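You operate a simulated robot arm through the tools that you are given. There is no shell and no other tool. Be economical: measure what you need, move in short steps, check, and stop when the job is done.

Carry out the task below with a simulated two-armed robot. There is one attempt and no reset: what you move stays moved.

JOB
Isolate the generator; take its oil filter, fuel filter and oil cap off.
Fine: breaker off first, then the isolator, then the parts; oil filter upright in the steel tray, fuel filter upright on the narrow steel bench, cap on the ledge beside the battery.

It is judged by the outcome, as a careful person would: the job done as asked, and still so three seconds after it is handed in. It fails if anything else is knocked over, pushed out of place, dropped, spilled or broken. Lids that push on must go on centred and level and be pressed home; caps that screw on are set level and turned clockwise until they are tight.

ROBOT AND FRAMES
Two 7-joint arms with two-finger parallel grippers on one trunk, on a base that drives. Base frame: it is fixed to the floor where the robot stands at the start and does not move with it; the origin is under the middle of the robot, x ahead of it, y to its left, z up. Readings come in cm, rad, newtons and seconds.
The left shoulder is at the start at [5, 16.1, 112.3], the right one opposite. With the tool pointing down near the work surface each hand reaches from about 10 to 46 cm from the robot's upright axis, wherever it stands, measured 20 degrees to its own side. Places, roughly: blue speed knob [40, 10, 50]; inside of the small steel tray [30, 60, 80]; ledge beside the battery [80, 10, 90]; oil filler neck [100, -10, 90]; red isolator [70, 0, 90]; red mushroom button [60, -10, 70]; small steel tray (20x15x5 cm) [30, 60, 80]; top of the narrow steel bench [50, 60, 80]; white breaker lever [50, 0, 60]; yellow dipstick of the generator (4x4x22 cm) [80, -10, 90]. Payload 3.43 kg a hand.
The tool frame of a hand sits at the grasp point between the pads (the TCP): z along the fingers, y along the line on which they close. The tips reach 3 cm beyond it. Largest opening 9.4 cm; finger width 2.8, thickness 1; the body of the gripper, 5 by 9.6 cm, starts 5.5 cm behind the TCP.
Orientation is that of the tool frame in the base frame, as a unit quaternion [w, x, y, z]. With the fingers straight down and closing along the base's y, the tool's x points along the base's -x, its y along +y and its z along -z.

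CONTROLS
- The arms move only by the tool send_rows. It takes "left_commands", "right_commands" or both (then of equal length, played together; a hand with none holds still); each is text: rows parted by semicolons, each of 7 numbers parted by spaces: the shift along the base's x, y, z in units of 25 mm (1.0 is 25 mm), then the turn, a rotation vector about the base's x, y, z in units of 6 degrees (1.0 is 6 degrees), then the gripper command, from -1 (shut) to 1 (fully open), values between in proportion. In form: tx ty tz ax ay az claw; .... A call has 1 to 12 rows; each row shifts and turns the commanded pose from where the row before left it. A call with a number of a shift or a turn outside -1 to 1 is refused whole. Rows are played at 5 a second. More than 5 cm and 0.15 rad between two rows, or a gripper value outside its range, and nothing of the call is played. A pose out of reach is approached as far as the arm can. The call stops where the force on the tool passes 90 N (or 10 N more than at its start, if that is more) or the arm is blocked; 0.2 s more then pass. The fingers move at their own pace (about 4.5 cm/s each) and stop on an object; they squeeze with about 24 N. The grip force told is the motor's: it shows also when the fingers shut on nothing. Time passes only in rows, and 0.2 s behind the last, so rows that do not move let the fingers close. It gives the time, the measured TCP pose, the force on the tool (base axes), the opening and the grip force at its end, in the units of the frame above (readings bear some noise), with the torque about the TCP (base axes, N m) and any sound that the robot's microphone picked up.
- Cameras (640 x 400 px; columns grow to the right, rows downward): "scene" is now at [12.98, 1.63, 126.46]; the picture's right is [0.18, -0.98, 0.00], its down [-0.38, -0.07, -0.92] and it looks along [0.91, 0.17, -0.39] (base axes); focal length 214 px, centre (320, 200). "left" rides on the left gripper at [7.6, -1.4, -10.2] in its tool frame; the picture's right is [0.18, 0.98, 0.00], its down [-0.75, 0.14, -0.64] and it looks along [-0.63, 0.12, 0.77] (tool axes); focal length 243 px, centre (320, 200). "right" rides on the right gripper at [7.6, 1.4, -10.3] in its tool frame; the picture's right is [-0.18, 0.98, 0.00], its down [-0.75, -0.14, -0.64] and it looks along [-0.63, -0.12, 0.77] (tool axes); focal length 243 px, centre (320, 200). There is no depth. A picture from a camera that has moved, and an enlarged one, comes with that camera's place and axes in the base frame and with its lens.
- grab_frame(camera): a new picture of that camera. The clock stands still meanwhile.
- lift_body(by): slides the trunk up (or, below 0, down) by that many cm; the arms and the scene camera ride with it, the base frame stays. It gives what a move gives, with no picture.
- roll_base(legs): drives the robot by 1 to 6 legs, each [ahead, left, turn to the left] in cm, cm and rad, along the robot's own axes; the way and the turn of a leg run together, so that a leg with both is an arc; at most 150 cm and 3.142 rad a leg. The arms and the cameras ride along, it lands a little off, and it stops where it bumps. It gives what a move gives.
- aim_head(pan, tilt): turns the head with the scene camera to pan (to the left, within 1.396 rad either way) and tilt (down, from -0.506 to 1.204), counted from straight ahead of the robot. It gives what a move gives.
- enlarge(camera, box): a new picture of the part [left, top, right, bottom] of that camera's present view, enlarged. The clock stands still meanwhile.
- close_job(): hands the job in; it is judged then, once.

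Work in short steps. Places have to be worked out from the pictures, the camera data and where the tool is seen: move nearer, look again, correct. Check each grasp and each placing, and mend what went wrong. You have 120 turns and 108 pictures in all, those below and enlarged ones among them. Open the grippers and draw the arms clear of the work before you hand the job in, unless the task says otherwise; then end with one line.

The tools are called after "Emit:" by a JSON object that holds its "fn" and its "kwargs". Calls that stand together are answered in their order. send_rows: Moves the arms, as the interface text tells. Its arguments: {"type":"object","properties":{"left_commands":{"type":"string"},"right_commands":{"type":"string"}},"required":[]} The other tools are called the same way: lift_body (by) slides the trunk up or down; roll_base (legs) drives the base; aim_head (pan, tilt) turns the head that bears the scene camera; grab_frame (camera) takes a picture; enlarge (camera, box) takes an enlarged picture of a part of a camera's view; close_job () hands the job in.

At the start:

```text
t: 0.0
left_tcp_pos: [41.9, 21.37, 116.34]
left_tool_rot: [0.0, -0.001, 1.0, 0.0]
left_force: [-0.2, -0.1, 0.4]
left_ft_torque: [0.01, -0.01, -0.01]
left_finger_gap: 9.43
left_grasp_force: 0.1
right_tcp_pos: [34.16, -6.22, 126.67]
right_tool_rot: [0.0, 0.0, 1.0, 0.001]
right_force: [-0.6, -0.3, -0.6]
right_ft_torque: [0.02, -0.01, 0.01]
right_finger_gap: 9.4
right_grasp_force: 0.1
trunk travel left (down, up): [-15.0, 11.7]
robot x, y, heading: [-0.13, 0.35, 0.002]
head pan, tilt: [0.18, 0.398]
```

scene: 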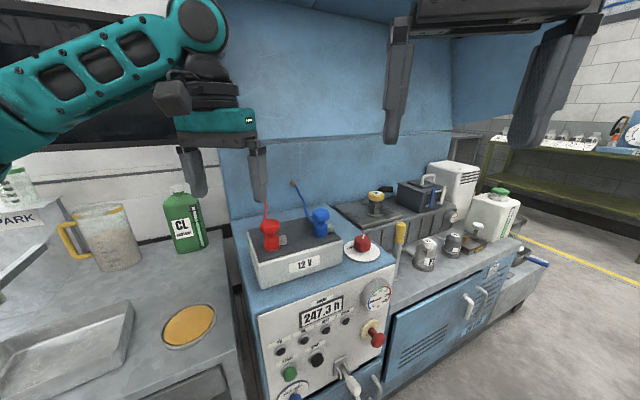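
right: 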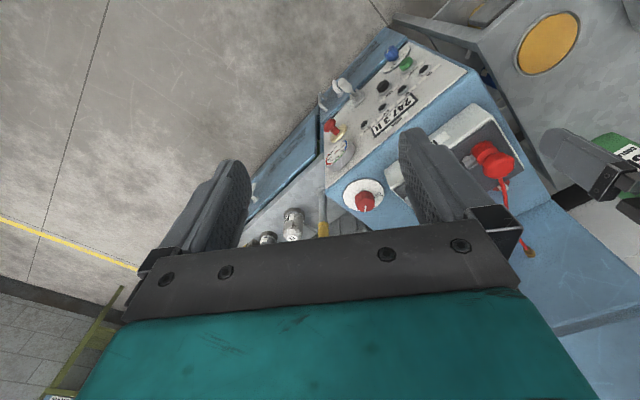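
left: 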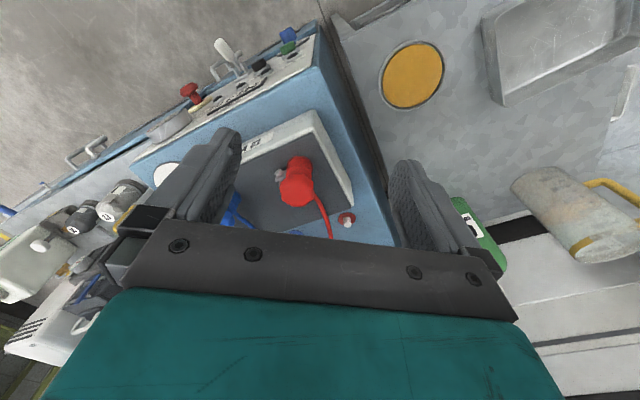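

I start by looking closer at the generator in the scene view to identify the parts.

Emit:
{"fn": "enlarge", "kwargs": {"camera": "scene", "box": [230, 220, 410, 400]}}

Emit:
{"fn": "enlarge", "kwargs": {"camera": "scene", "box": [330, 150, 560, 300]}}

Emit:
{"fn": "enlarge", "kwargs": {"camera": "left", "box": [0, 0, 340, 250]}}

```text
2.22 times, centred on (320, 310) of scene
camera zoom: at [12.98, 1.63, 126.46], right [0.18, -0.98, 0.0], down [-0.38, -0.07, -0.92], along [0.91, 0.17, -0.39], focal length 477 px, centre (320, -44)
```

zoom: 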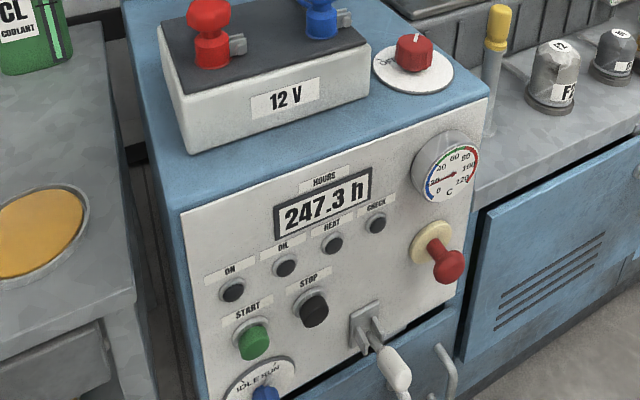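

```text
2.67 times, centred on (445, 225) of scene
camera zoom: at [12.98, 1.63, 126.46], right [0.18, -0.98, 0.0], down [-0.38, -0.07, -0.92], along [0.91, 0.17, -0.39], focal length 572 px, centre (-13, 133)
```

zoom: 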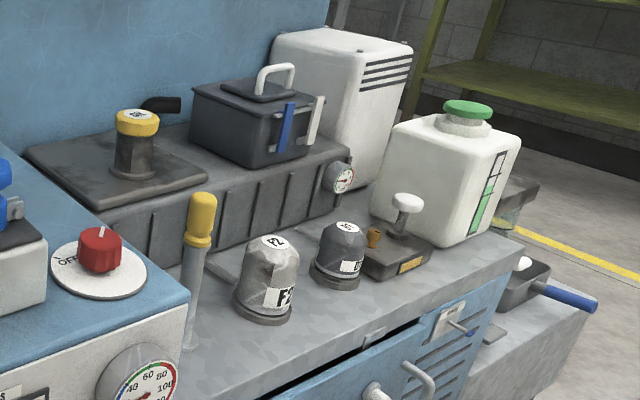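

```text
1.60 times, centred on (170, 125) of left
camera zoom: at [34.27, 20.01, 126.5], right [-0.19, 0.98, 0.0], down [0.75, 0.14, 0.64], along [0.63, 0.12, -0.77], focal length 388 px, centre (560, 320)
```

zoom: 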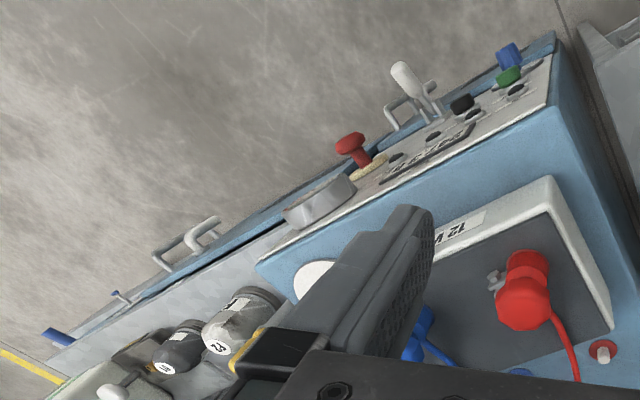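

The machine front appears to face about 37° off my heading (normal ≈[-0.8,-0.6]). I back off a little, turn to face it squarely, and shift right in front of the panel.

Emit:
{"fn": "roll_base", "kwargs": {"legs": [[-6, 0, 0], [0, 0, 0.64], [0, -22, 0]]}}

Emit:
{"fn": "aim_head", "kwargs": {"pan": 0.0, "tilt": 0.75}}

Emit:
{"fn": "grab_frame", "kwargs": {"camera": "scene"}}

```text
t: 4.0
left_tcp_pos: [28.0, 24.34, 116.24]
left_tool_rot: [0.0, -0.316, 0.949, 0.0]
left_force: [0.1, 0.0, 0.1]
left_ft_torque: [0.01, 0.01, -0.02]
left_finger_gap: 9.41
left_grasp_force: 0.1
right_tcp_pos: [38.45, -2.53, 126.59]
right_tool_rot: [-0.001, -0.316, 0.949, 0.001]
right_force: [-0.4, -0.7, 0.1]
right_ft_torque: [-0.03, -0.01, 0.01]
right_finger_gap: 9.44
right_grasp_force: 0.1
trunk travel left (down, up): [-15.0, 11.7]
robot x, y, heading: [7.21, -18.41, 0.64]
head pan, tilt: [0.18, 0.398]
```

```text
t: 4.8
left_tcp_pos: [27.94, 24.43, 116.23]
left_tool_rot: [-0.001, -0.315, 0.949, -0.001]
left_force: [0.6, 0.4, 0.5]
left_ft_torque: [0.04, 0.0, -0.01]
left_finger_gap: 9.38
left_grasp_force: 0.1
right_tcp_pos: [38.42, -2.55, 126.39]
right_tool_rot: [0.0, -0.315, 0.949, 0.0]
right_force: [12.1, -1.4, -8.7]
right_ft_torque: [0.69, 0.48, 0.78]
right_finger_gap: 9.4
right_grasp_force: 0.1
trunk travel left (down, up): [-15.0, 11.7]
robot x, y, heading: [7.38, -17.55, 0.642]
head pan, tilt: [0.0, 0.75]
```

```text
101 pictures are left
camera scene: at [17.04, -10.25, 123.72], right [0.62, -0.79, 0.0], down [-0.51, -0.4, -0.76], along [0.6, 0.47, -0.65], focal length 214 px, centre (320, 200)
```

scene: 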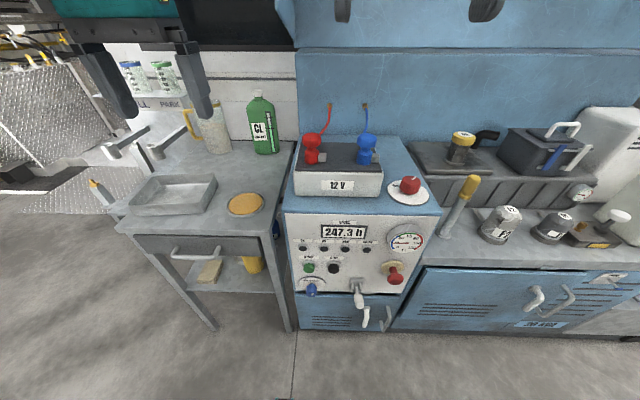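

The base is now square to the machine. I enlarge the panel and lever to see the breaker markings and state, and the filters to read the labels.

Emit:
{"fn": "enlarge", "kwargs": {"camera": "scene", "box": [280, 210, 440, 340]}}

Emit:
{"fn": "enlarge", "kwargs": {"camera": "scene", "box": [440, 110, 640, 270]}}

Emit:
{"fn": "enlarge", "kwargs": {"camera": "scene", "box": [280, 120, 480, 240]}}

```text
3.08 times, centred on (360, 275) of scene
camera zoom: at [17.04, -10.25, 123.72], right [0.62, -0.79, 0.0], down [-0.51, -0.4, -0.76], along [0.6, 0.47, -0.65], focal length 660 px, centre (197, -31)
```

zoom: 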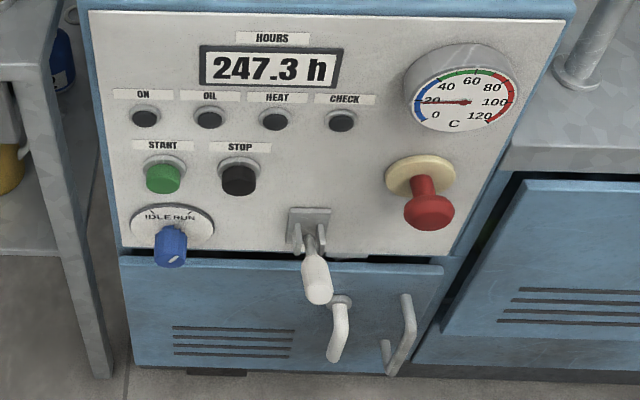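

```text
2.50 times, centred on (540, 190) of scene
camera zoom: at [17.04, -10.25, 123.72], right [0.62, -0.79, 0.0], down [-0.51, -0.4, -0.76], along [0.6, 0.47, -0.65], focal length 536 px, centre (-230, 225)
```

zoom: 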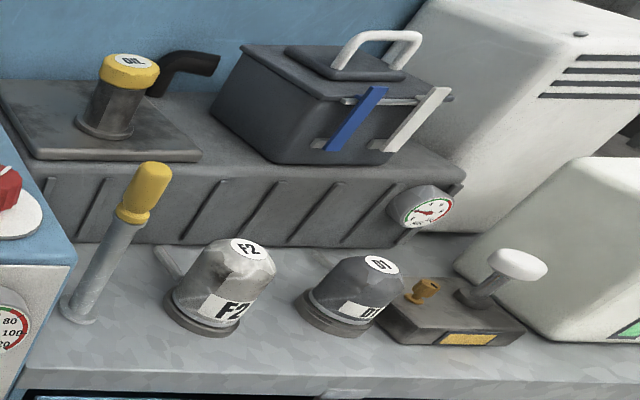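

```text
3.20 times, centred on (380, 180) of scene
camera zoom: at [17.04, -10.25, 123.72], right [0.62, -0.79, 0.0], down [-0.51, -0.4, -0.76], along [0.6, 0.47, -0.65], focal length 686 px, centre (128, 264)
```

zoom: 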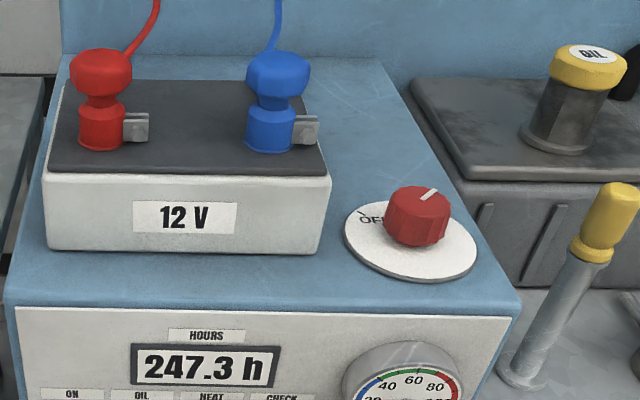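

F2 (fuel) and the darker one O1 (oil) are identified; the isolator's OFF mark is to the left. I lower the right hand in front of the panel for a closer view of the lever.

Emit:
{"fn": "send_rows", "kwargs": {"right_commands": "0 0 -1 0 0 0 -1; 0 0 -1 0 0 0 -1; 0 0 -1 0 0 0 -1; 0 0 -1 0 0 0 -1; 0 0 -1 0 0 0 -1; 0 0 -1 0 0 0 -1; 0 0 -1 0 0 0 -1; 0 0 -1 0 0 0 -1; 0 0 -1 0 0 0 -1; 0 0 -1 0 0 0 -1; 0 0 -1 0 0 0 -1; 0 0 -1 0 0 0 -1"}}

Emit:
{"fn": "grab_frame", "kwargs": {"camera": "right"}}

Emit:
{"fn": "grab_frame", "kwargs": {"camera": "left"}}

```text
t: 7.4
left_tcp_pos: [27.87, 24.5, 116.28]
left_tool_rot: [0.0, -0.315, 0.949, 0.0]
left_force: [0.5, 0.5, 0.8]
left_ft_torque: [0.0, 0.01, 0.02]
left_finger_gap: 9.4
left_grasp_force: 0.1
right_tcp_pos: [38.47, -2.57, 96.47]
right_tool_rot: [0.001, -0.316, 0.949, 0.001]
right_force: [-0.6, 0.9, 0.2]
right_ft_torque: [0.0, 0.02, -0.01]
right_finger_gap: 0.0
right_grasp_force: 24.0
trunk travel left (down, up): [-15.0, 11.7]
robot x, y, heading: [7.21, -17.92, 0.642]
head pan, tilt: [0.0, 0.75]
```

```text
97 pictures are left
camera right: at [31.42, -5.94, 106.76], right [-0.44, 0.9, 0.0], down [0.69, 0.34, 0.64], along [0.58, 0.28, -0.77], focal length 243 px, centre (320, 200)
```

right: 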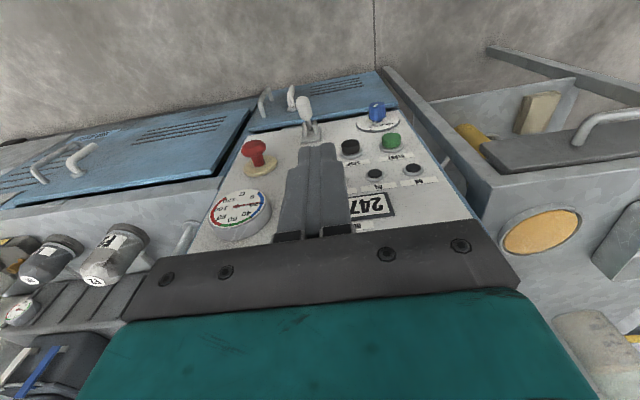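

```text
96 pictures are left
camera left: at [22.77, 18.66, 126.51], right [-0.74, 0.68, 0.0], down [0.52, 0.57, 0.64], along [0.43, 0.47, -0.77], focal length 243 px, centre (320, 200)
```

left: 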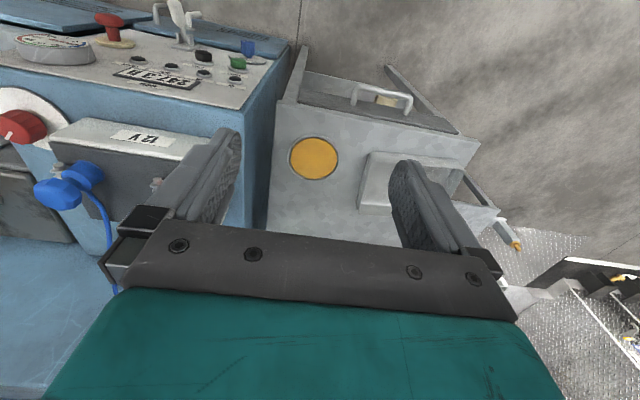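

I need a side view of the lever to know its state and pitch. I lower the left hand in front of the bench and yaw it so its camera looks along the panel.

Emit:
{"fn": "send_rows", "kwargs": {"left_commands": "-.1 -.08 -.7 0 0 -1 1; -.1 -.08 -.7 0 0 -1 1; -.1 -.08 -.7 0 0 -1 1; -.1 -.08 -.7 0 0 -1 1; -.1 -.08 -.7 0 0 -1 1; -.1 -.08 -.7 0 0 -1 1; -.1 -.08 -.7 0 0 -1 1; -.1 -.08 -.7 0 0 -1 1; -.1 -.08 -.7 0 0 -1 1; -.1 -.08 -.7 0 0 -1 1; -.1 -.08 -.7 0 0 -1 1; -.1 -.08 -.7 0 0 -1 1"}}

Emit:
{"fn": "grab_frame", "kwargs": {"camera": "left"}}

```text
t: 10.0
left_tcp_pos: [24.96, 22.13, 95.07]
left_tool_rot: [0.001, 0.303, 0.953, -0.001]
left_force: [1.3, -0.1, -0.6]
left_ft_torque: [0.01, 0.01, -0.01]
left_finger_gap: 9.4
left_grasp_force: 0.0
right_tcp_pos: [38.37, -2.48, 96.51]
right_tool_rot: [0.0, -0.315, 0.949, 0.001]
right_force: [-0.3, -0.4, 0.6]
right_ft_torque: [-0.02, -0.04, 0.04]
right_finger_gap: 0.0
right_grasp_force: 23.8
trunk travel left (down, up): [-15.0, 11.7]
robot x, y, heading: [7.22, -17.72, 0.643]
head pan, tilt: [0.0, 0.75]
```

```text
95 pictures are left
camera left: at [17.96, 25.25, 105.39], right [0.42, 0.91, 0.0], down [0.7, -0.32, 0.64], along [0.58, -0.27, -0.77], focal length 243 px, centre (320, 200)
```

left: 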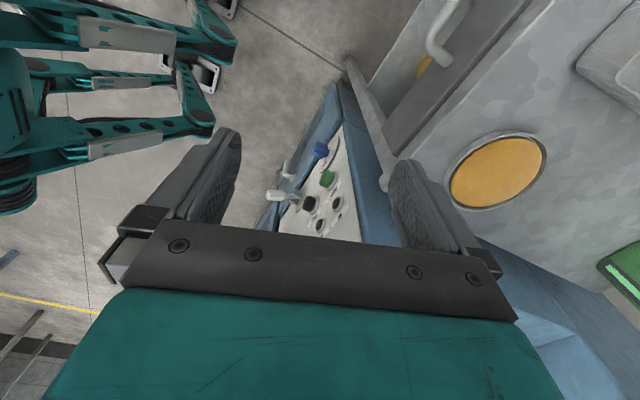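

I enlarge the lever from this side view.

Emit:
{"fn": "enlarge", "kwargs": {"camera": "left", "box": [240, 100, 400, 240]}}

```text
2.86 times, centred on (320, 170) of left
camera zoom: at [17.96, 25.25, 105.39], right [0.42, 0.91, 0.0], down [0.7, -0.32, 0.64], along [0.58, -0.27, -0.77], focal length 693 px, centre (320, 286)
```

zoom: 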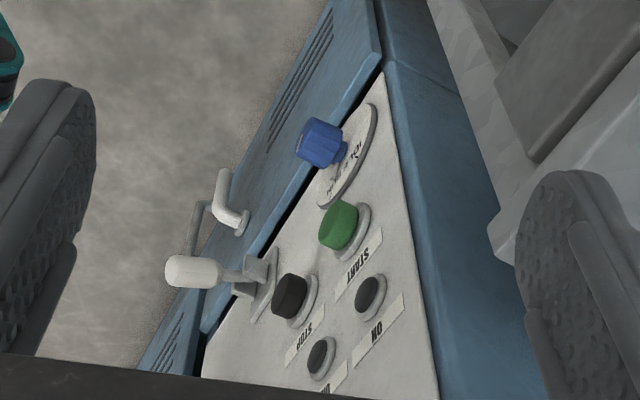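

The side view gives the pivot at about z=54.5 and the tip at z≈58.5, so the lever is up (ON) and must go down. I bring the right hand, closed and tilted forward 30°, over the lever grip.

Emit:
{"fn": "send_rows", "kwargs": {"right_commands": ".287 .01 -.96 .6 -.8 0 -1; .287 .01 -.96 .6 -.8 0 -1; .287 .01 -.96 .6 -.8 0 -1; .287 .01 -.96 .6 -.8 0 -1; .287 .01 -.96 .6 -.8 0 -1; .287 .01 -.96 0 0 0 -1; .287 .01 -.96 0 0 0 -1; .287 .01 -.96 0 0 0 -1; .287 .01 -.96 0 0 0 -1; .287 .01 -.96 0 0 0 -1; .287 .01 -.96 0 0 0 -1"}}

Emit:
{"fn": "grab_frame", "kwargs": {"camera": "right"}}

Emit:
{"fn": "enlarge", "kwargs": {"camera": "left", "box": [200, 60, 400, 240]}}

```text
t: 12.4
left_tcp_pos: [24.84, 22.07, 95.13]
left_tool_rot: [0.0, 0.303, 0.953, 0.0]
left_force: [0.3, 0.4, -0.2]
left_ft_torque: [-0.02, -0.01, 0.01]
left_finger_gap: 9.41
left_grasp_force: 0.0
right_tcp_pos: [46.43, -2.31, 70.05]
right_tool_rot: [0.245, -0.305, 0.917, 0.082]
right_force: [-0.2, -1.0, -0.2]
right_ft_torque: [0.02, 0.02, 0.01]
right_finger_gap: 0.0
right_grasp_force: 24.1
trunk travel left (down, up): [-15.0, 11.7]
robot x, y, heading: [7.62, -17.85, 0.643]
head pan, tilt: [0.0, 0.75]
```

```text
93 pictures are left
camera right: at [36.15, -8.2, 75.14], right [-0.46, 0.88, 0.09], down [0.35, 0.08, 0.93], along [0.81, 0.46, -0.35], focal length 243 px, centre (320, 200)
```

right: 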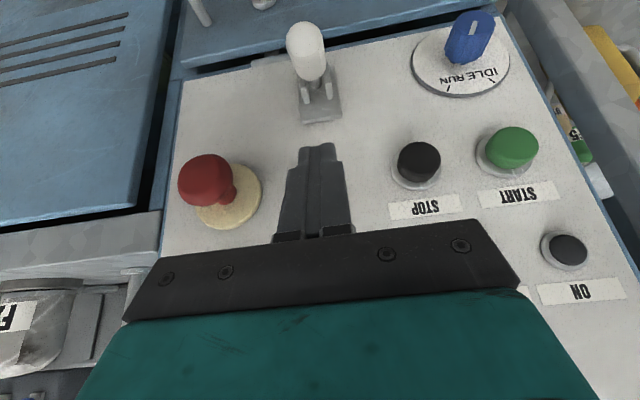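

```text
2.22 times, centred on (300, 150) of left
camera zoom: at [17.96, 25.23, 105.41], right [0.42, 0.91, 0.0], down [0.7, -0.32, 0.64], along [0.58, -0.27, -0.77], focal length 539 px, centre (364, 311)
```

zoom: 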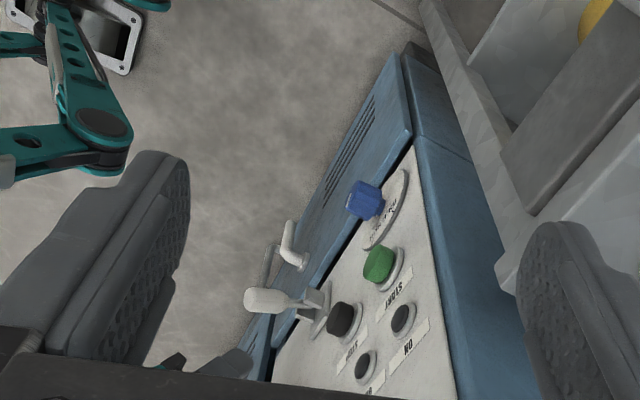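

Lever (e≈29.8) and fingertip (e≈29.7) are aligned. I push straight down in small steps.

Emit:
{"fn": "send_rows", "kwargs": {"right_commands": "0 0 -.6 0 0 0 -1; 0 0 -.6 0 0 0 -1; 0 0 -.6 0 0 0 -1; 0 0 -.5 0 0 0 -1; 0 0 -.5 0 0 0 -1; 0 0 -.5 0 0 0 -1; 0 0 -.5 0 0 0 -1; 0 0 -.5 0 0 0 -1; 0 0 -.5 0 0 0 -1; 0 0 -.5 0 0 0 -1; 0 0 -.5 0 0 0 -1"}}

Emit:
{"fn": "enlarge", "kwargs": {"camera": "left", "box": [200, 60, 400, 240]}}

```text
t: 14.8
left_tcp_pos: [24.53, 21.86, 95.58]
left_tool_rot: [0.002, 0.302, 0.953, 0.001]
left_force: [-1.0, -0.1, -0.3]
left_ft_torque: [0.01, 0.0, -0.05]
left_finger_gap: 9.42
left_grasp_force: 0.1
right_tcp_pos: [46.29, -2.16, 56.46]
right_tool_rot: [0.253, -0.304, 0.914, 0.085]
right_force: [-14.8, -29.9, 83.9]
right_ft_torque: [-1.09, -0.16, 0.19]
right_finger_gap: 0.0
right_grasp_force: 23.5
trunk travel left (down, up): [-15.0, 11.7]
robot x, y, heading: [7.16, -17.86, 0.644]
head pan, tilt: [0.0, 0.75]
```

```text
2.22 times, centred on (300, 150) of left
camera zoom: at [17.53, 24.92, 105.8], right [0.42, 0.91, 0.0], down [0.69, -0.32, 0.65], along [0.59, -0.27, -0.76], focal length 539 px, centre (364, 311)
```

zoom: 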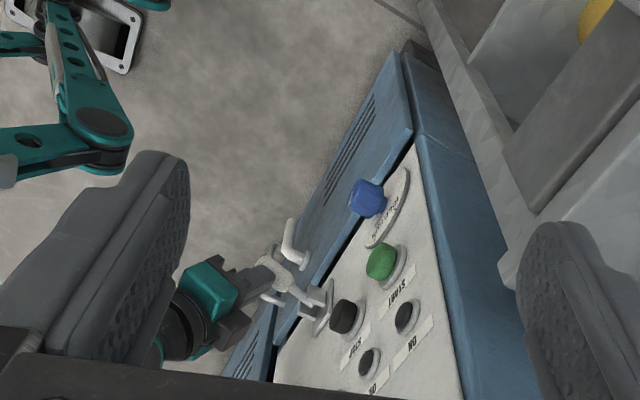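

The lever tip is now down at about z≈50.6 and the force has climbed against its stop. I retract upward and check it stays.

Emit:
{"fn": "send_rows", "kwargs": {"right_commands": "-.3 -.2 .5 0 0 0 -1; -.3 -.2 .8 0 0 0 -1; -.3 -.2 1 0 0 0 -1; -.3 -.2 1 0 0 0 -1; 0 0 1 0 0 0 -1; 0 0 1 0 0 0 -1"}}

Emit:
{"fn": "enlarge", "kwargs": {"camera": "left", "box": [200, 60, 400, 240]}}

Emit:
{"fn": "enlarge", "kwargs": {"camera": "scene", "box": [280, 210, 440, 340]}}

```text
t: 16.2
left_tcp_pos: [24.92, 22.05, 95.18]
left_tool_rot: [0.0, 0.301, 0.953, 0.0]
left_force: [0.3, -0.7, 0.1]
left_ft_torque: [0.05, -0.03, -0.04]
left_finger_gap: 9.4
left_grasp_force: 0.0
right_tcp_pos: [43.35, -4.37, 68.95]
right_tool_rot: [0.246, -0.305, 0.916, 0.083]
right_force: [-1.0, -0.9, 0.3]
right_ft_torque: [-0.03, 0.01, -0.01]
right_finger_gap: 0.04
right_grasp_force: 23.8
trunk travel left (down, up): [-15.0, 11.7]
robot x, y, heading: [7.3, -17.99, 0.647]
head pan, tilt: [0.0, 0.75]
```

```text
2.22 times, centred on (300, 150) of left
camera zoom: at [17.95, 25.23, 105.41], right [0.42, 0.91, 0.0], down [0.7, -0.32, 0.64], along [0.58, -0.27, -0.77], focal length 539 px, centre (364, 311)
```

zoom: 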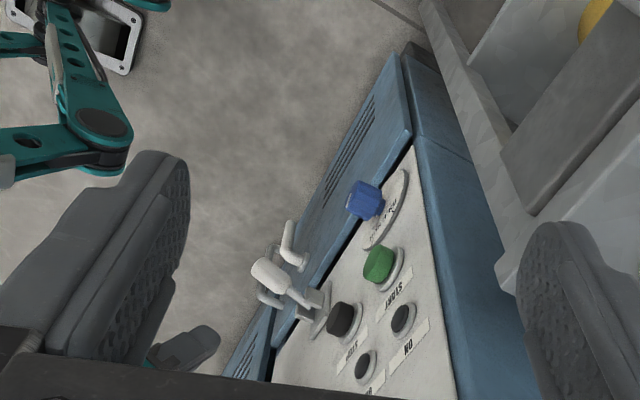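

```text
3.08 times, centred on (360, 275) of scene
camera zoom: at [17.0, -10.5, 123.34], right [0.6, -0.8, 0.0], down [-0.55, -0.41, -0.73], along [0.59, 0.44, -0.68], focal length 660 px, centre (197, -31)
```

zoom: 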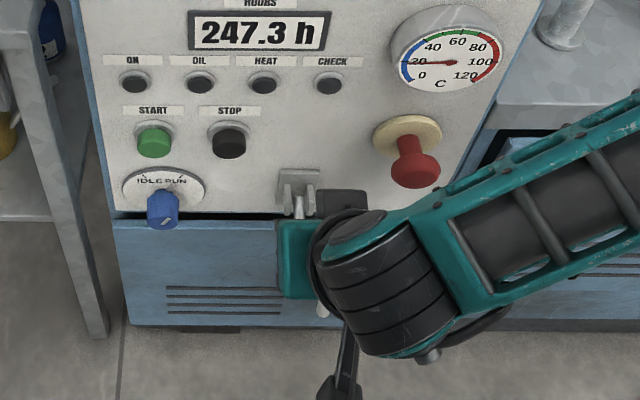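

The lever dropped, but its tip looks only about 15–20° below horizontal, so I press again slowly to learn whether that is the real end stop.

Emit:
{"fn": "send_rows", "kwargs": {"right_commands": ".3 .2 0 0 0 0 -1; .3 .2 0 0 0 0 -1; .3 .2 -.5 0 0 0 -1; .3 .2 -1 0 0 0 -1; 0 0 -1 0 0 0 -1; 0 0 -1 0 0 0 -1; 0 0 -.8 0 0 0 -1; 0 0 -.3 0 0 0 -1; 0 0 -.2 0 0 0 -1; 0 0 -.2 0 0 0 -1"}}

```text
t: 18.4
left_tcp_pos: [24.94, 22.21, 95.18]
left_tool_rot: [0.001, 0.301, 0.954, -0.001]
left_force: [0.1, 0.8, -0.1]
left_ft_torque: [-0.02, 0.02, 0.02]
left_finger_gap: 9.42
left_grasp_force: 0.2
right_tcp_pos: [46.18, -2.39, 56.47]
right_tool_rot: [0.247, -0.304, 0.917, 0.083]
right_force: [-0.3, -2.6, 5.0]
right_ft_torque: [-0.05, -0.02, -0.03]
right_finger_gap: 0.0
right_grasp_force: 24.6
trunk travel left (down, up): [-15.0, 11.7]
robot x, y, heading: [7.08, -17.94, 0.643]
head pan, tilt: [0.0, 0.75]
```

Emit:
{"fn": "send_rows", "kwargs": {"right_commands": "0 0 -.2 0 0 0 -1; 0 0 -.2 0 0 0 -1; 0 0 0 0 0 0 -1"}}

```text
t: 19.0
left_tcp_pos: [24.68, 21.68, 95.5]
left_tool_rot: [0.002, 0.303, 0.953, 0.003]
left_force: [-0.2, 0.0, -0.7]
left_ft_torque: [0.01, 0.01, -0.02]
left_finger_gap: 9.38
left_grasp_force: 0.1
right_tcp_pos: [46.27, -2.3, 56.31]
right_tool_rot: [0.252, -0.304, 0.915, 0.082]
right_force: [-17.2, -29.6, 68.2]
right_ft_torque: [-0.85, -0.02, 0.12]
right_finger_gap: 0.0
right_grasp_force: 23.7
trunk travel left (down, up): [-15.0, 11.7]
robot x, y, heading: [7.06, -18.09, 0.643]
head pan, tilt: [0.0, 0.75]
stopped in row 2 (right hand): the force on the tool passed its limit (the readings are from after the stop); the commanded pose is now the measured one
```

The lever holds at a hard stop (5 N contact at the same height), so the breaker is off. I retract the right hand and raise it, untilting.

Emit:
{"fn": "send_rows", "kwargs": {"right_commands": "-.3 -.2 .3 0 0 0 -1; -.5 -.4 .8 0 0 0 -1; -.5 -.4 1 0 0 0 -1; -.5 -.4 1 0 0 0 -1; 0 0 1 0 0 0 -1; 0 0 1 0 0 0 -1; 0 0 1 -.6 .8 0 -1; 0 0 1 -.6 .8 0 -1; 0 0 1 -.6 .8 0 -1; 0 0 1 -.6 .8 0 -1; 0 0 1 -.6 .8 0 -1; 0 0 1 0 0 0 -1"}}

Emit:
{"fn": "send_rows", "kwargs": {"right_commands": "0 0 1 0 0 0 -1; 0 0 1 0 0 0 -1; 0 0 1 0 0 0 -1; 0 0 1 0 0 0 -1; 0 0 1 0 0 0 -1; 0 0 1 0 0 0 -1; 0 0 1 0 0 0 -1; 0 0 1 0 0 0 -1; 0 0 1 0 0 0 -1", "left_commands": "0 0 1 0 0 1 1; 0 0 1 0 0 1 1; 0 0 1 0 0 1 1; 0 0 1 0 0 1 1; 0 0 1 0 0 1 1; 0 0 1 0 0 1 1; 0 0 1 0 0 1 1; 0 0 1 0 0 1 1; 0 0 1 0 0 1 1"}}

Emit:
{"fn": "grab_frame", "kwargs": {"camera": "scene"}}

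Emit:
{"fn": "grab_frame", "kwargs": {"camera": "right"}}

```text
t: 21.6
left_tcp_pos: [24.83, 21.97, 95.17]
left_tool_rot: [0.0, 0.302, 0.953, 0.0]
left_force: [0.2, -0.3, -0.2]
left_ft_torque: [0.01, -0.03, 0.03]
left_finger_gap: 9.42
left_grasp_force: 0.0
right_tcp_pos: [41.95, -5.57, 83.84]
right_tool_rot: [0.003, -0.316, 0.949, 0.001]
right_force: [0.8, -0.5, 0.7]
right_ft_torque: [-0.01, 0.01, -0.02]
right_finger_gap: 0.0
right_grasp_force: 23.8
trunk travel left (down, up): [-15.0, 11.7]
robot x, y, heading: [7.16, -17.75, 0.639]
head pan, tilt: [0.0, 0.75]
```

```text
t: 23.6
left_tcp_pos: [24.83, 21.98, 117.66]
left_tool_rot: [0.0, -0.164, 0.987, 0.0]
left_force: [-0.1, 0.6, -0.2]
left_ft_torque: [0.02, 0.02, -0.03]
left_finger_gap: 9.43
left_grasp_force: 0.1
right_tcp_pos: [41.96, -5.81, 106.01]
right_tool_rot: [0.003, -0.315, 0.949, 0.0]
right_force: [-0.4, -0.3, 0.0]
right_ft_torque: [-0.02, -0.04, 0.05]
right_finger_gap: 0.0
right_grasp_force: 23.4
trunk travel left (down, up): [-15.0, 11.7]
robot x, y, heading: [7.06, -17.8, 0.642]
head pan, tilt: [0.0, 0.75]
```

```text
88 pictures are left
camera scene: at [16.97, -10.59, 123.34], right [0.6, -0.8, 0.0], down [-0.55, -0.41, -0.73], along [0.59, 0.44, -0.68], focal length 214 px, centre (320, 200)
```

scene: 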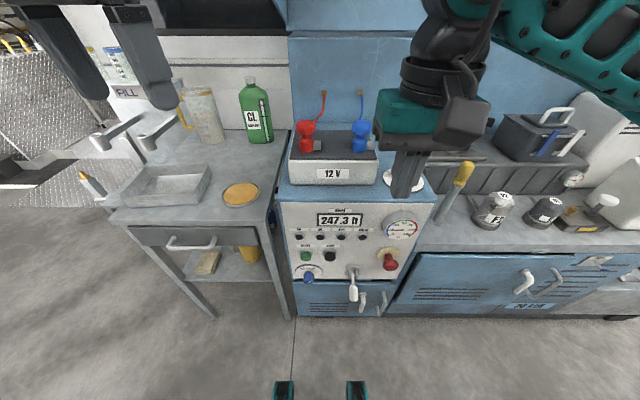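

```text
87 pictures are left
camera right: at [34.85, -9.26, 116.36], right [-0.44, 0.9, 0.0], down [0.68, 0.34, 0.65], along [0.58, 0.28, -0.76], focal length 243 px, centre (320, 200)
```

right: 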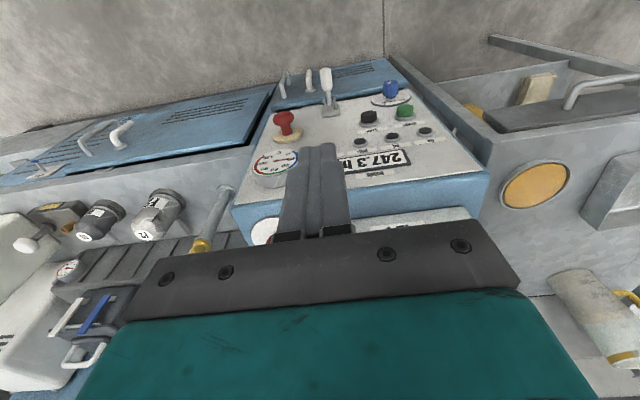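

Breaker down confirmed. The base front is at n≈19 against the machine front at 44, so I can advance about 16 cm. First I pull the left hand back, then drive right 28 and ahead 15.

Emit:
{"fn": "send_rows", "kwargs": {"left_commands": "-.8 -.6 .4 0 0 1 1; -.8 -.6 .4 0 0 1 1; -.8 -.6 .4 0 0 1 1; -.8 -.6 .4 0 0 0 1", "right_commands": "0 0 .4 0 0 0 -1; 0 0 .4 0 0 0 -1; 0 0 .4 0 0 0 -1; 0 0 .4 0 0 0 -1"}}

Emit:
{"fn": "roll_base", "kwargs": {"legs": [[0, -28, 0], [15, 0, 0]]}}

Emit:
{"fn": "grab_frame", "kwargs": {"camera": "right"}}

Emit:
{"fn": "grab_frame", "kwargs": {"camera": "scene"}}

```text
t: 24.6
left_tcp_pos: [16.71, 15.89, 121.53]
left_tool_rot: [0.001, -0.316, 0.949, 0.0]
left_force: [-0.4, 0.4, -1.1]
left_ft_torque: [-0.03, 0.04, -0.03]
left_finger_gap: 9.38
left_grasp_force: 0.0
right_tcp_pos: [41.93, -5.81, 110.17]
right_tool_rot: [0.003, -0.315, 0.949, 0.001]
right_force: [-0.7, 0.3, -0.2]
right_ft_torque: [-0.03, 0.0, 0.0]
right_finger_gap: 0.01
right_grasp_force: 24.1
trunk travel left (down, up): [-15.0, 11.7]
robot x, y, heading: [7.09, -17.81, 0.642]
head pan, tilt: [0.0, 0.75]
```

```text
t: 27.5
left_tcp_pos: [43.19, 0.79, 121.54]
left_tool_rot: [-0.001, -0.316, 0.949, -0.001]
left_force: [-0.2, -0.2, 0.2]
left_ft_torque: [-0.01, 0.01, -0.01]
left_finger_gap: 9.41
left_grasp_force: 0.1
right_tcp_pos: [68.28, -20.83, 110.12]
right_tool_rot: [0.004, -0.314, 0.949, 0.0]
right_force: [-0.1, -1.3, -0.2]
right_ft_torque: [0.0, -0.02, 0.0]
right_finger_gap: 0.0
right_grasp_force: 24.4
trunk travel left (down, up): [-15.0, 11.7]
robot x, y, heading: [33.39, -33.34, 0.642]
head pan, tilt: [0.0, 0.75]
stopped in leg 2: the robot was blocked; the commanded pose is now the measured one
```

```text
86 pictures are left
camera right: at [61.25, -24.29, 120.42], right [-0.44, 0.9, 0.0], down [0.68, 0.34, 0.65], along [0.58, 0.28, -0.76], focal length 243 px, centre (320, 200)
```

right: 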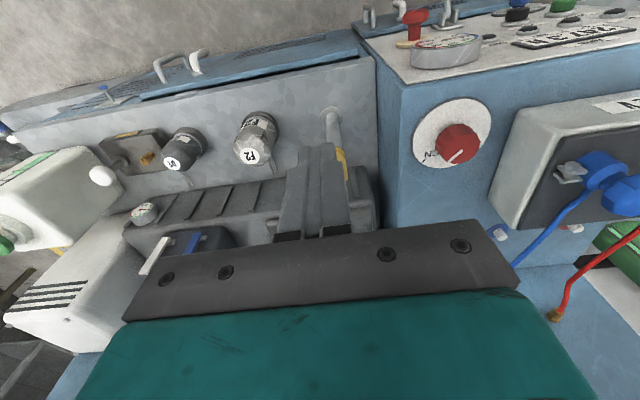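

```text
85 pictures are left
camera scene: at [43.3, -25.74, 123.37], right [0.6, -0.8, 0.0], down [-0.55, -0.41, -0.73], along [0.59, 0.44, -0.68], focal length 214 px, centre (320, 200)
```

scene: 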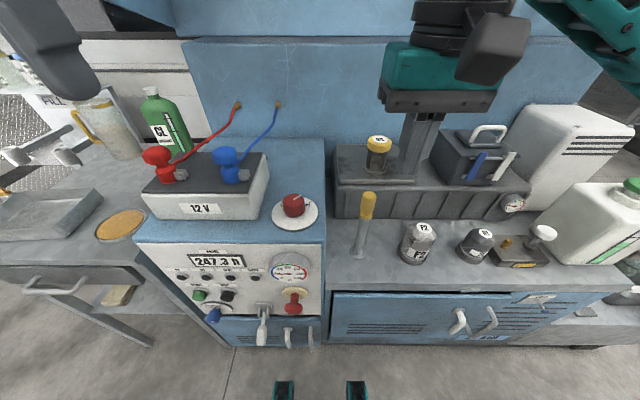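

The base stopped a little early; I enlarge the isolator to read its marks and pointer, after easing back 1.5 cm.

Emit:
{"fn": "roll_base", "kwargs": {"legs": [[-1.5, 0, 0]]}}

Emit:
{"fn": "enlarge", "kwargs": {"camera": "right", "box": [390, 80, 530, 200]}}

Emit:
{"fn": "enlarge", "kwargs": {"camera": "scene", "box": [230, 140, 350, 260]}}

```text
t: 28.3
left_tcp_pos: [41.9, -0.0, 121.6]
left_tool_rot: [-0.002, -0.317, 0.948, 0.0]
left_force: [0.0, 0.0, 0.2]
left_ft_torque: [0.02, 0.0, -0.01]
left_finger_gap: 9.39
left_grasp_force: 0.0
right_tcp_pos: [67.07, -21.78, 110.02]
right_tool_rot: [0.003, -0.315, 0.949, 0.0]
right_force: [-0.2, -0.6, -0.2]
right_ft_torque: [0.01, -0.03, -0.01]
right_finger_gap: 0.0
right_grasp_force: 24.1
trunk travel left (down, up): [-15.0, 11.7]
robot x, y, heading: [32.52, -34.02, 0.637]
head pan, tilt: [0.0, 0.75]
```

```text
3.33 times, centred on (460, 140) of right
camera zoom: at [60.11, -25.14, 120.4], right [-0.44, 0.9, 0.0], down [0.68, 0.34, 0.65], along [0.58, 0.28, -0.76], focal length 809 px, centre (-147, 400)
```

zoom: 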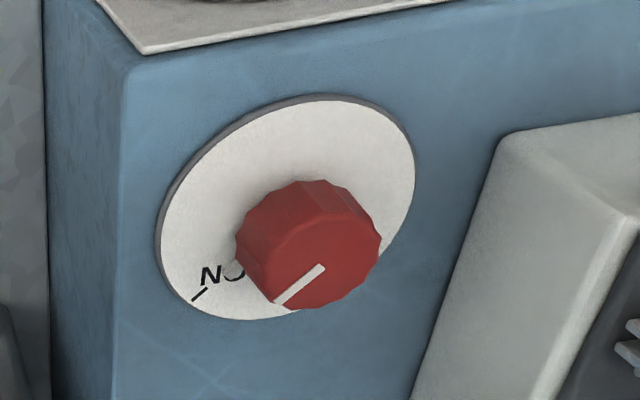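

```text
3.33 times, centred on (290, 200) of scene
camera zoom: at [42.16, -26.59, 123.35], right [0.6, -0.8, 0.0], down [-0.55, -0.41, -0.73], along [0.59, 0.44, -0.68], focal length 715 px, centre (420, 200)
```

zoom: 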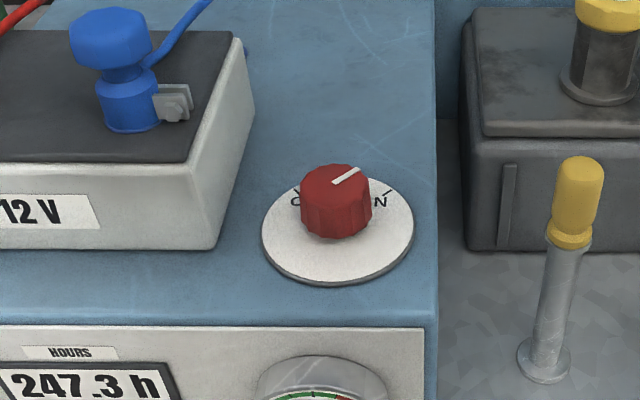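

ON is 45° right and OFF 45° left of straight-back, so the knob needs +90° (CCW). Knob at n≈52, e≈41.2, top z≈93.7, disc z≈88.5. I move the open right hand over it, pre-yawed -45°.

Emit:
{"fn": "send_rows", "kwargs": {"right_commands": "-.04 .99 0 0 0 -.94 1; -.04 .99 0 0 0 -.94 1; -.04 .99 0 0 0 -.94 1; -.04 .99 0 0 0 -.94 1; -.04 .99 0 0 0 -.94 1; -.04 .99 0 0 0 -.94 1; -.04 .99 0 0 0 -.94 1; -.04 .99 0 0 0 -.94 1; 0 0 -.8 0 0 0 1; 0 0 -.8 0 0 0 1"}}

Emit:
{"fn": "grab_frame", "kwargs": {"camera": "right"}}

Emit:
{"fn": "enlarge", "kwargs": {"camera": "scene", "box": [210, 120, 390, 260]}}

```text
t: 30.5
left_tcp_pos: [42.02, 0.1, 121.42]
left_tool_rot: [-0.002, -0.316, 0.949, 0.0]
left_force: [0.4, 0.1, -0.4]
left_ft_torque: [-0.01, 0.0, 0.01]
left_finger_gap: 9.41
left_grasp_force: 0.2
right_tcp_pos: [66.38, -1.79, 105.95]
right_tool_rot: [0.002, 0.074, 0.997, -0.001]
right_force: [0.3, 0.1, -0.6]
right_ft_torque: [0.01, -0.01, 0.01]
right_finger_gap: 9.42
right_grasp_force: 0.0
trunk travel left (down, up): [-15.0, 11.7]
robot x, y, heading: [32.75, -34.34, 0.642]
head pan, tilt: [0.0, 0.75]
```

```text
82 pictures are left
camera right: at [58.93, 0.78, 116.17], right [0.33, 0.94, 0.0], down [0.72, -0.25, 0.65], along [0.61, -0.21, -0.76], focal length 243 px, centre (320, 200)
```

right: 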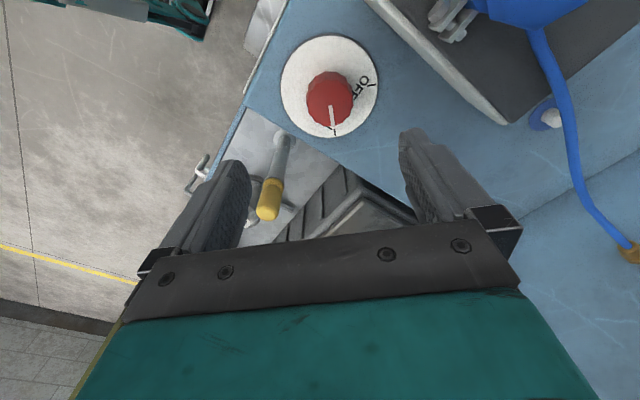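

```text
2.86 times, centred on (300, 190) of scene
camera zoom: at [42.23, -26.54, 123.34], right [0.6, -0.8, 0.0], down [-0.55, -0.41, -0.73], along [0.59, 0.44, -0.68], focal length 613 px, centre (377, 229)
```

zoom: 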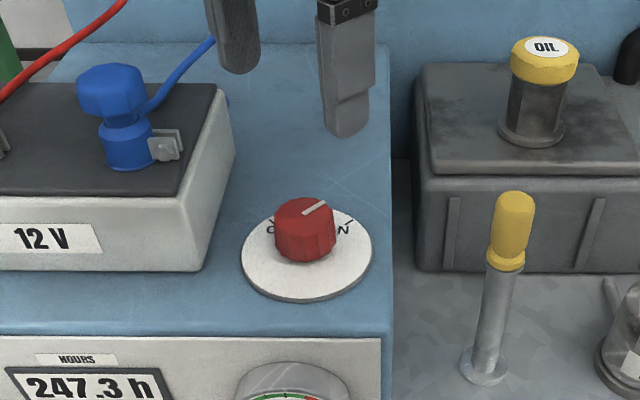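

Wrist view puts the knob axis near [66.2,-0.8]. I descend to just above it, nudging y by +0.8, and look again.

Emit:
{"fn": "send_rows", "kwargs": {"right_commands": "0 .32 -.9 0 0 0 1; 0 0 -.9 0 0 0 1; 0 0 -.8 0 0 0 1; 0 0 0 0 0 0 1"}}

Emit:
{"fn": "grab_frame", "kwargs": {"camera": "right"}}

Emit:
{"fn": "enlarge", "kwargs": {"camera": "scene", "box": [230, 140, 350, 260]}}

```text
t: 31.5
left_tcp_pos: [42.03, -0.01, 121.52]
left_tool_rot: [-0.002, -0.316, 0.949, -0.001]
left_force: [-0.7, -0.7, 0.6]
left_ft_torque: [-0.03, 0.01, -0.01]
left_finger_gap: 9.38
left_grasp_force: 0.0
right_tcp_pos: [66.36, -0.98, 99.46]
right_tool_rot: [0.002, 0.073, 0.997, -0.001]
right_force: [-0.4, 0.4, 0.3]
right_ft_torque: [0.0, -0.01, 0.0]
right_finger_gap: 9.41
right_grasp_force: 0.0
trunk travel left (down, up): [-15.0, 11.7]
robot x, y, heading: [32.56, -33.67, 0.642]
head pan, tilt: [0.0, 0.75]
```

```text
80 pictures are left
camera right: at [58.96, 1.58, 109.72], right [0.33, 0.95, 0.0], down [0.72, -0.25, 0.65], along [0.61, -0.21, -0.76], focal length 243 px, centre (320, 200)
```

right: 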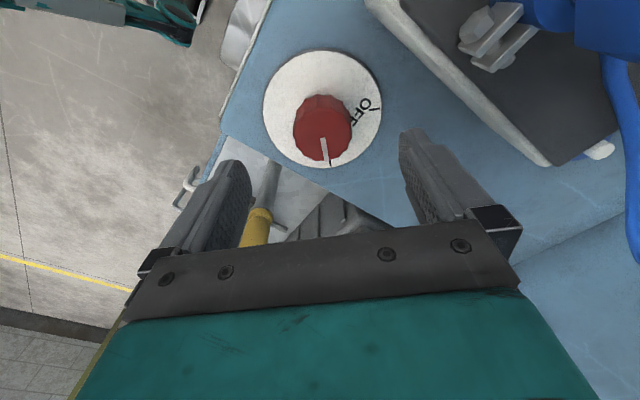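

```text
3.33 times, centred on (290, 200) of scene
camera zoom: at [42.22, -26.55, 123.34], right [0.6, -0.8, 0.0], down [-0.55, -0.41, -0.73], along [0.59, 0.44, -0.68], focal length 715 px, centre (420, 200)
```

zoom: 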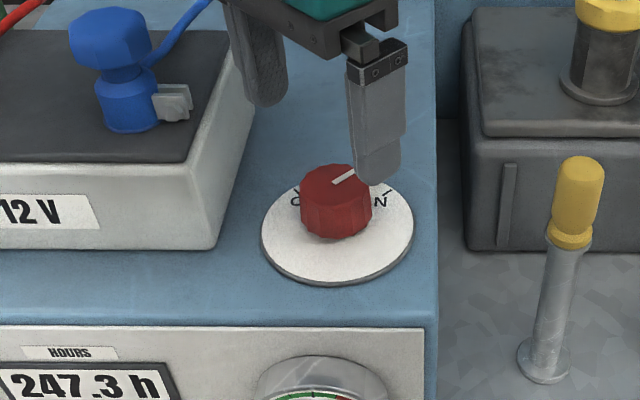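

Knob now estimated at [65.9,-0.6]. I nudge and descend to z≈92.4, then close.

Emit:
{"fn": "send_rows", "kwargs": {"right_commands": "-.16 .14 -.8 0 0 0 1; 0 0 -.8 0 0 0 1; 0 0 -.6 0 0 0 1; 0 0 -.6 0 0 0 1; 0 0 0 0 0 0 1"}}

Emit:
{"fn": "enlarge", "kwargs": {"camera": "scene", "box": [230, 140, 350, 260]}}

Emit:
{"fn": "grab_frame", "kwargs": {"camera": "right"}}

```text
t: 32.7
left_tcp_pos: [42.0, 0.12, 121.46]
left_tool_rot: [-0.002, -0.316, 0.949, 0.0]
left_force: [0.0, -1.4, -1.1]
left_ft_torque: [0.03, -0.01, 0.01]
left_finger_gap: 9.38
left_grasp_force: 0.0
right_tcp_pos: [66.17, -0.61, 92.6]
right_tool_rot: [0.002, 0.073, 0.997, -0.001]
right_force: [-0.9, -0.2, 0.9]
right_ft_torque: [-0.04, 0.0, 0.0]
right_finger_gap: 9.42
right_grasp_force: 0.1
trunk travel left (down, up): [-15.0, 11.7]
robot x, y, heading: [32.6, -33.85, 0.642]
head pan, tilt: [0.0, 0.75]
```

```text
3.33 times, centred on (290, 200) of scene
camera zoom: at [42.22, -26.55, 123.34], right [0.6, -0.8, 0.0], down [-0.55, -0.41, -0.73], along [0.59, 0.44, -0.68], focal length 715 px, centre (420, 200)
```

zoom: 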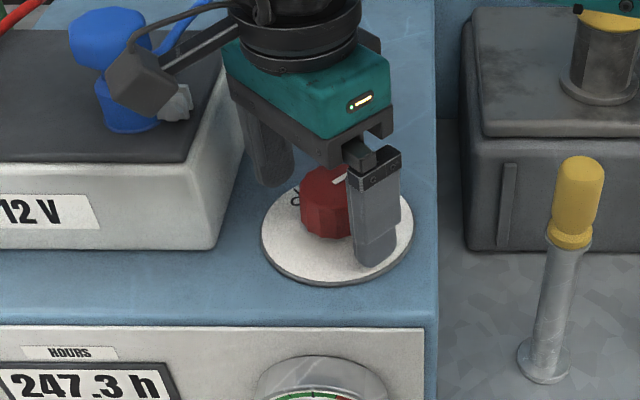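

```text
77 pictures are left
camera right: at [58.69, 1.91, 102.86], right [0.33, 0.95, 0.0], down [0.72, -0.25, 0.65], along [0.61, -0.21, -0.76], focal length 243 px, centre (320, 200)
```

right: 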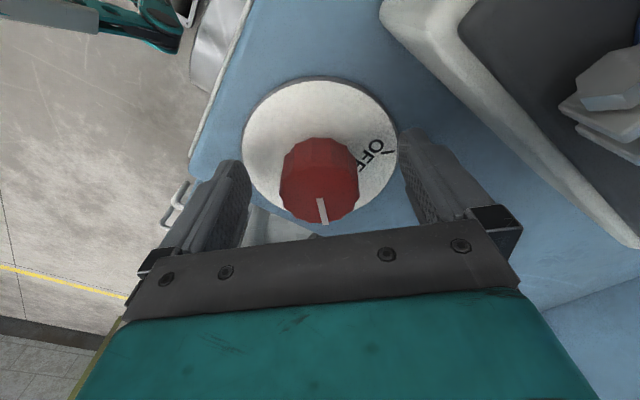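

The knob is centred between the pads. I close, then turn CCW in steps.

Emit:
{"fn": "send_rows", "kwargs": {"right_commands": "0 0 0 0 0 0 -1; 0 0 0 0 0 0 -1; 0 0 0 0 0 0 -1; 0 0 0 0 0 0 -1; 0 0 0 0 0 0 -1; 0 0 0 0 0 .5 -1; 0 0 0 0 0 1 -1; 0 0 0 0 0 1 -1; 0 0 0 0 0 1 -1; 0 0 0 0 0 1 -1; 0 0 0 0 0 1 -1; 0 0 0 0 0 1 -1"}}

Emit:
{"fn": "send_rows", "kwargs": {"right_commands": "0 0 0 0 0 1 -1; 0 0 0 0 0 1 -1; 0 0 0 0 0 1 -1; 0 0 0 0 0 1 -1; 0 0 0 0 0 1 -1; 0 0 0 0 0 1 -1; 0 0 0 0 0 1 -1; 0 0 0 0 0 1 -1; 0 0 0 0 0 .5 -1"}}

Emit:
{"fn": "grab_frame", "kwargs": {"camera": "right"}}

```text
t: 35.3
left_tcp_pos: [42.11, -0.44, 121.61]
left_tool_rot: [-0.001, -0.316, 0.949, 0.002]
left_force: [-0.5, -0.1, -1.2]
left_ft_torque: [0.0, -0.01, -0.03]
left_finger_gap: 9.39
left_grasp_force: 0.0
right_tcp_pos: [66.18, -1.51, 92.67]
right_tool_rot: [0.002, -0.263, 0.965, -0.006]
right_force: [3.0, -52.7, -0.9]
right_ft_torque: [1.21, 0.39, -0.43]
right_finger_gap: 4.77
right_grasp_force: 45.3
trunk travel left (down, up): [-15.0, 11.7]
robot x, y, heading: [32.74, -34.01, 0.64]
head pan, tilt: [0.0, 0.75]
```

```text
t: 37.3
left_tcp_pos: [42.41, -0.4, 121.51]
left_tool_rot: [-0.002, -0.316, 0.949, 0.001]
left_force: [-0.1, 0.0, -0.1]
left_ft_torque: [-0.01, -0.01, 0.0]
left_finger_gap: 9.4
left_grasp_force: 0.1
right_tcp_pos: [66.94, -1.24, 92.79]
right_tool_rot: [0.004, -0.648, 0.761, -0.002]
right_force: [35.7, -26.8, 10.1]
right_ft_torque: [0.09, 0.2, -1.07]
right_finger_gap: 4.8
right_grasp_force: 45.0
trunk travel left (down, up): [-15.0, 11.7]
robot x, y, heading: [32.38, -34.05, 0.638]
head pan, tilt: [0.0, 0.75]
```

```text
76 pictures are left
camera right: at [64.21, -8.47, 103.0], right [-0.94, 0.34, -0.01], down [0.25, 0.72, 0.64], along [0.22, 0.6, -0.76], focal length 243 px, centre (320, 200)
```

right: 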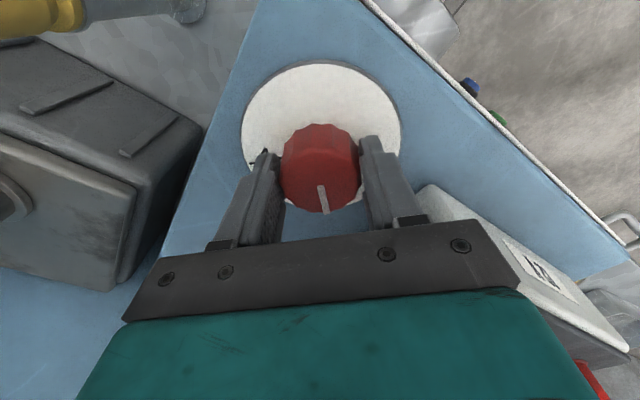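

The tool turned 89° and the knob followed it. I turn a few degrees more to check it is against its stop.

Emit:
{"fn": "send_rows", "kwargs": {"right_commands": "0 0 0 0 0 .5 -1; 0 0 0 0 0 .5 -1; 0 0 0 0 0 0 -1"}}

```text
t: 38.1
left_tcp_pos: [42.34, -0.2, 121.35]
left_tool_rot: [-0.003, -0.317, 0.948, 0.002]
left_force: [-0.3, 0.3, 0.0]
left_ft_torque: [-0.01, 0.02, 0.06]
left_finger_gap: 9.4
left_grasp_force: 0.2
right_tcp_pos: [66.98, -1.18, 92.7]
right_tool_rot: [0.004, -0.687, 0.726, -0.002]
right_force: [36.1, -22.0, 15.4]
right_ft_torque: [-0.07, 0.19, -0.69]
right_finger_gap: 4.75
right_grasp_force: 45.1
trunk travel left (down, up): [-15.0, 11.7]
robot x, y, heading: [32.19, -33.9, 0.642]
head pan, tilt: [0.0, 0.75]
```

I open and look at the pointer from the scene and after raising.

Emit:
{"fn": "send_rows", "kwargs": {"right_commands": "0 0 0 0 0 0 1; 0 0 0 0 0 0 1; 0 0 0 0 0 0 1; 0 0 0 0 0 0 1; 0 0 0 0 0 0 1; 0 0 .8 0 0 0 1; 0 0 .8 0 0 0 1; 0 0 .8 0 0 0 1; 0 0 .8 0 0 0 1; 0 0 .8 0 0 0 1; 0 0 .8 0 0 0 1"}}

Emit:
{"fn": "enlarge", "kwargs": {"camera": "scene", "box": [230, 140, 350, 260]}}

Emit:
{"fn": "enlarge", "kwargs": {"camera": "right", "box": [220, 10, 420, 190]}}

```text
t: 40.5
left_tcp_pos: [41.95, 0.15, 121.38]
left_tool_rot: [-0.002, -0.316, 0.949, -0.001]
left_force: [0.3, 0.2, 0.3]
left_ft_torque: [-0.01, -0.01, 0.0]
left_finger_gap: 9.41
left_grasp_force: 0.1
right_tcp_pos: [65.89, -0.66, 104.71]
right_tool_rot: [0.002, -0.692, 0.722, 0.001]
right_force: [-0.4, 1.0, 0.0]
right_ft_torque: [0.0, -0.02, -0.01]
right_finger_gap: 9.39
right_grasp_force: 0.1
trunk travel left (down, up): [-15.0, 11.7]
robot x, y, heading: [32.52, -33.82, 0.641]
head pan, tilt: [0.0, 0.75]
```

```text
3.33 times, centred on (290, 200) of scene
camera zoom: at [42.21, -26.55, 123.34], right [0.6, -0.8, 0.0], down [-0.55, -0.41, -0.73], along [0.59, 0.44, -0.68], focal length 715 px, centre (420, 200)
```

zoom: 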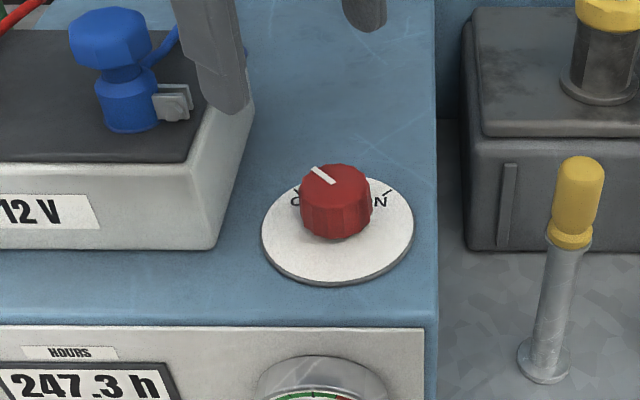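

```text
2.22 times, centred on (320, 100) of right
camera zoom: at [64.13, -8.26, 114.96], right [-0.97, 0.23, 0.0], down [0.17, 0.74, 0.65], along [0.15, 0.63, -0.76], focal length 539 px, centre (320, 422)
```

zoom: 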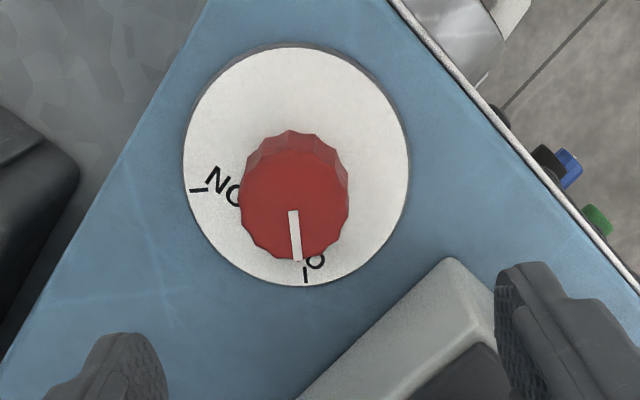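

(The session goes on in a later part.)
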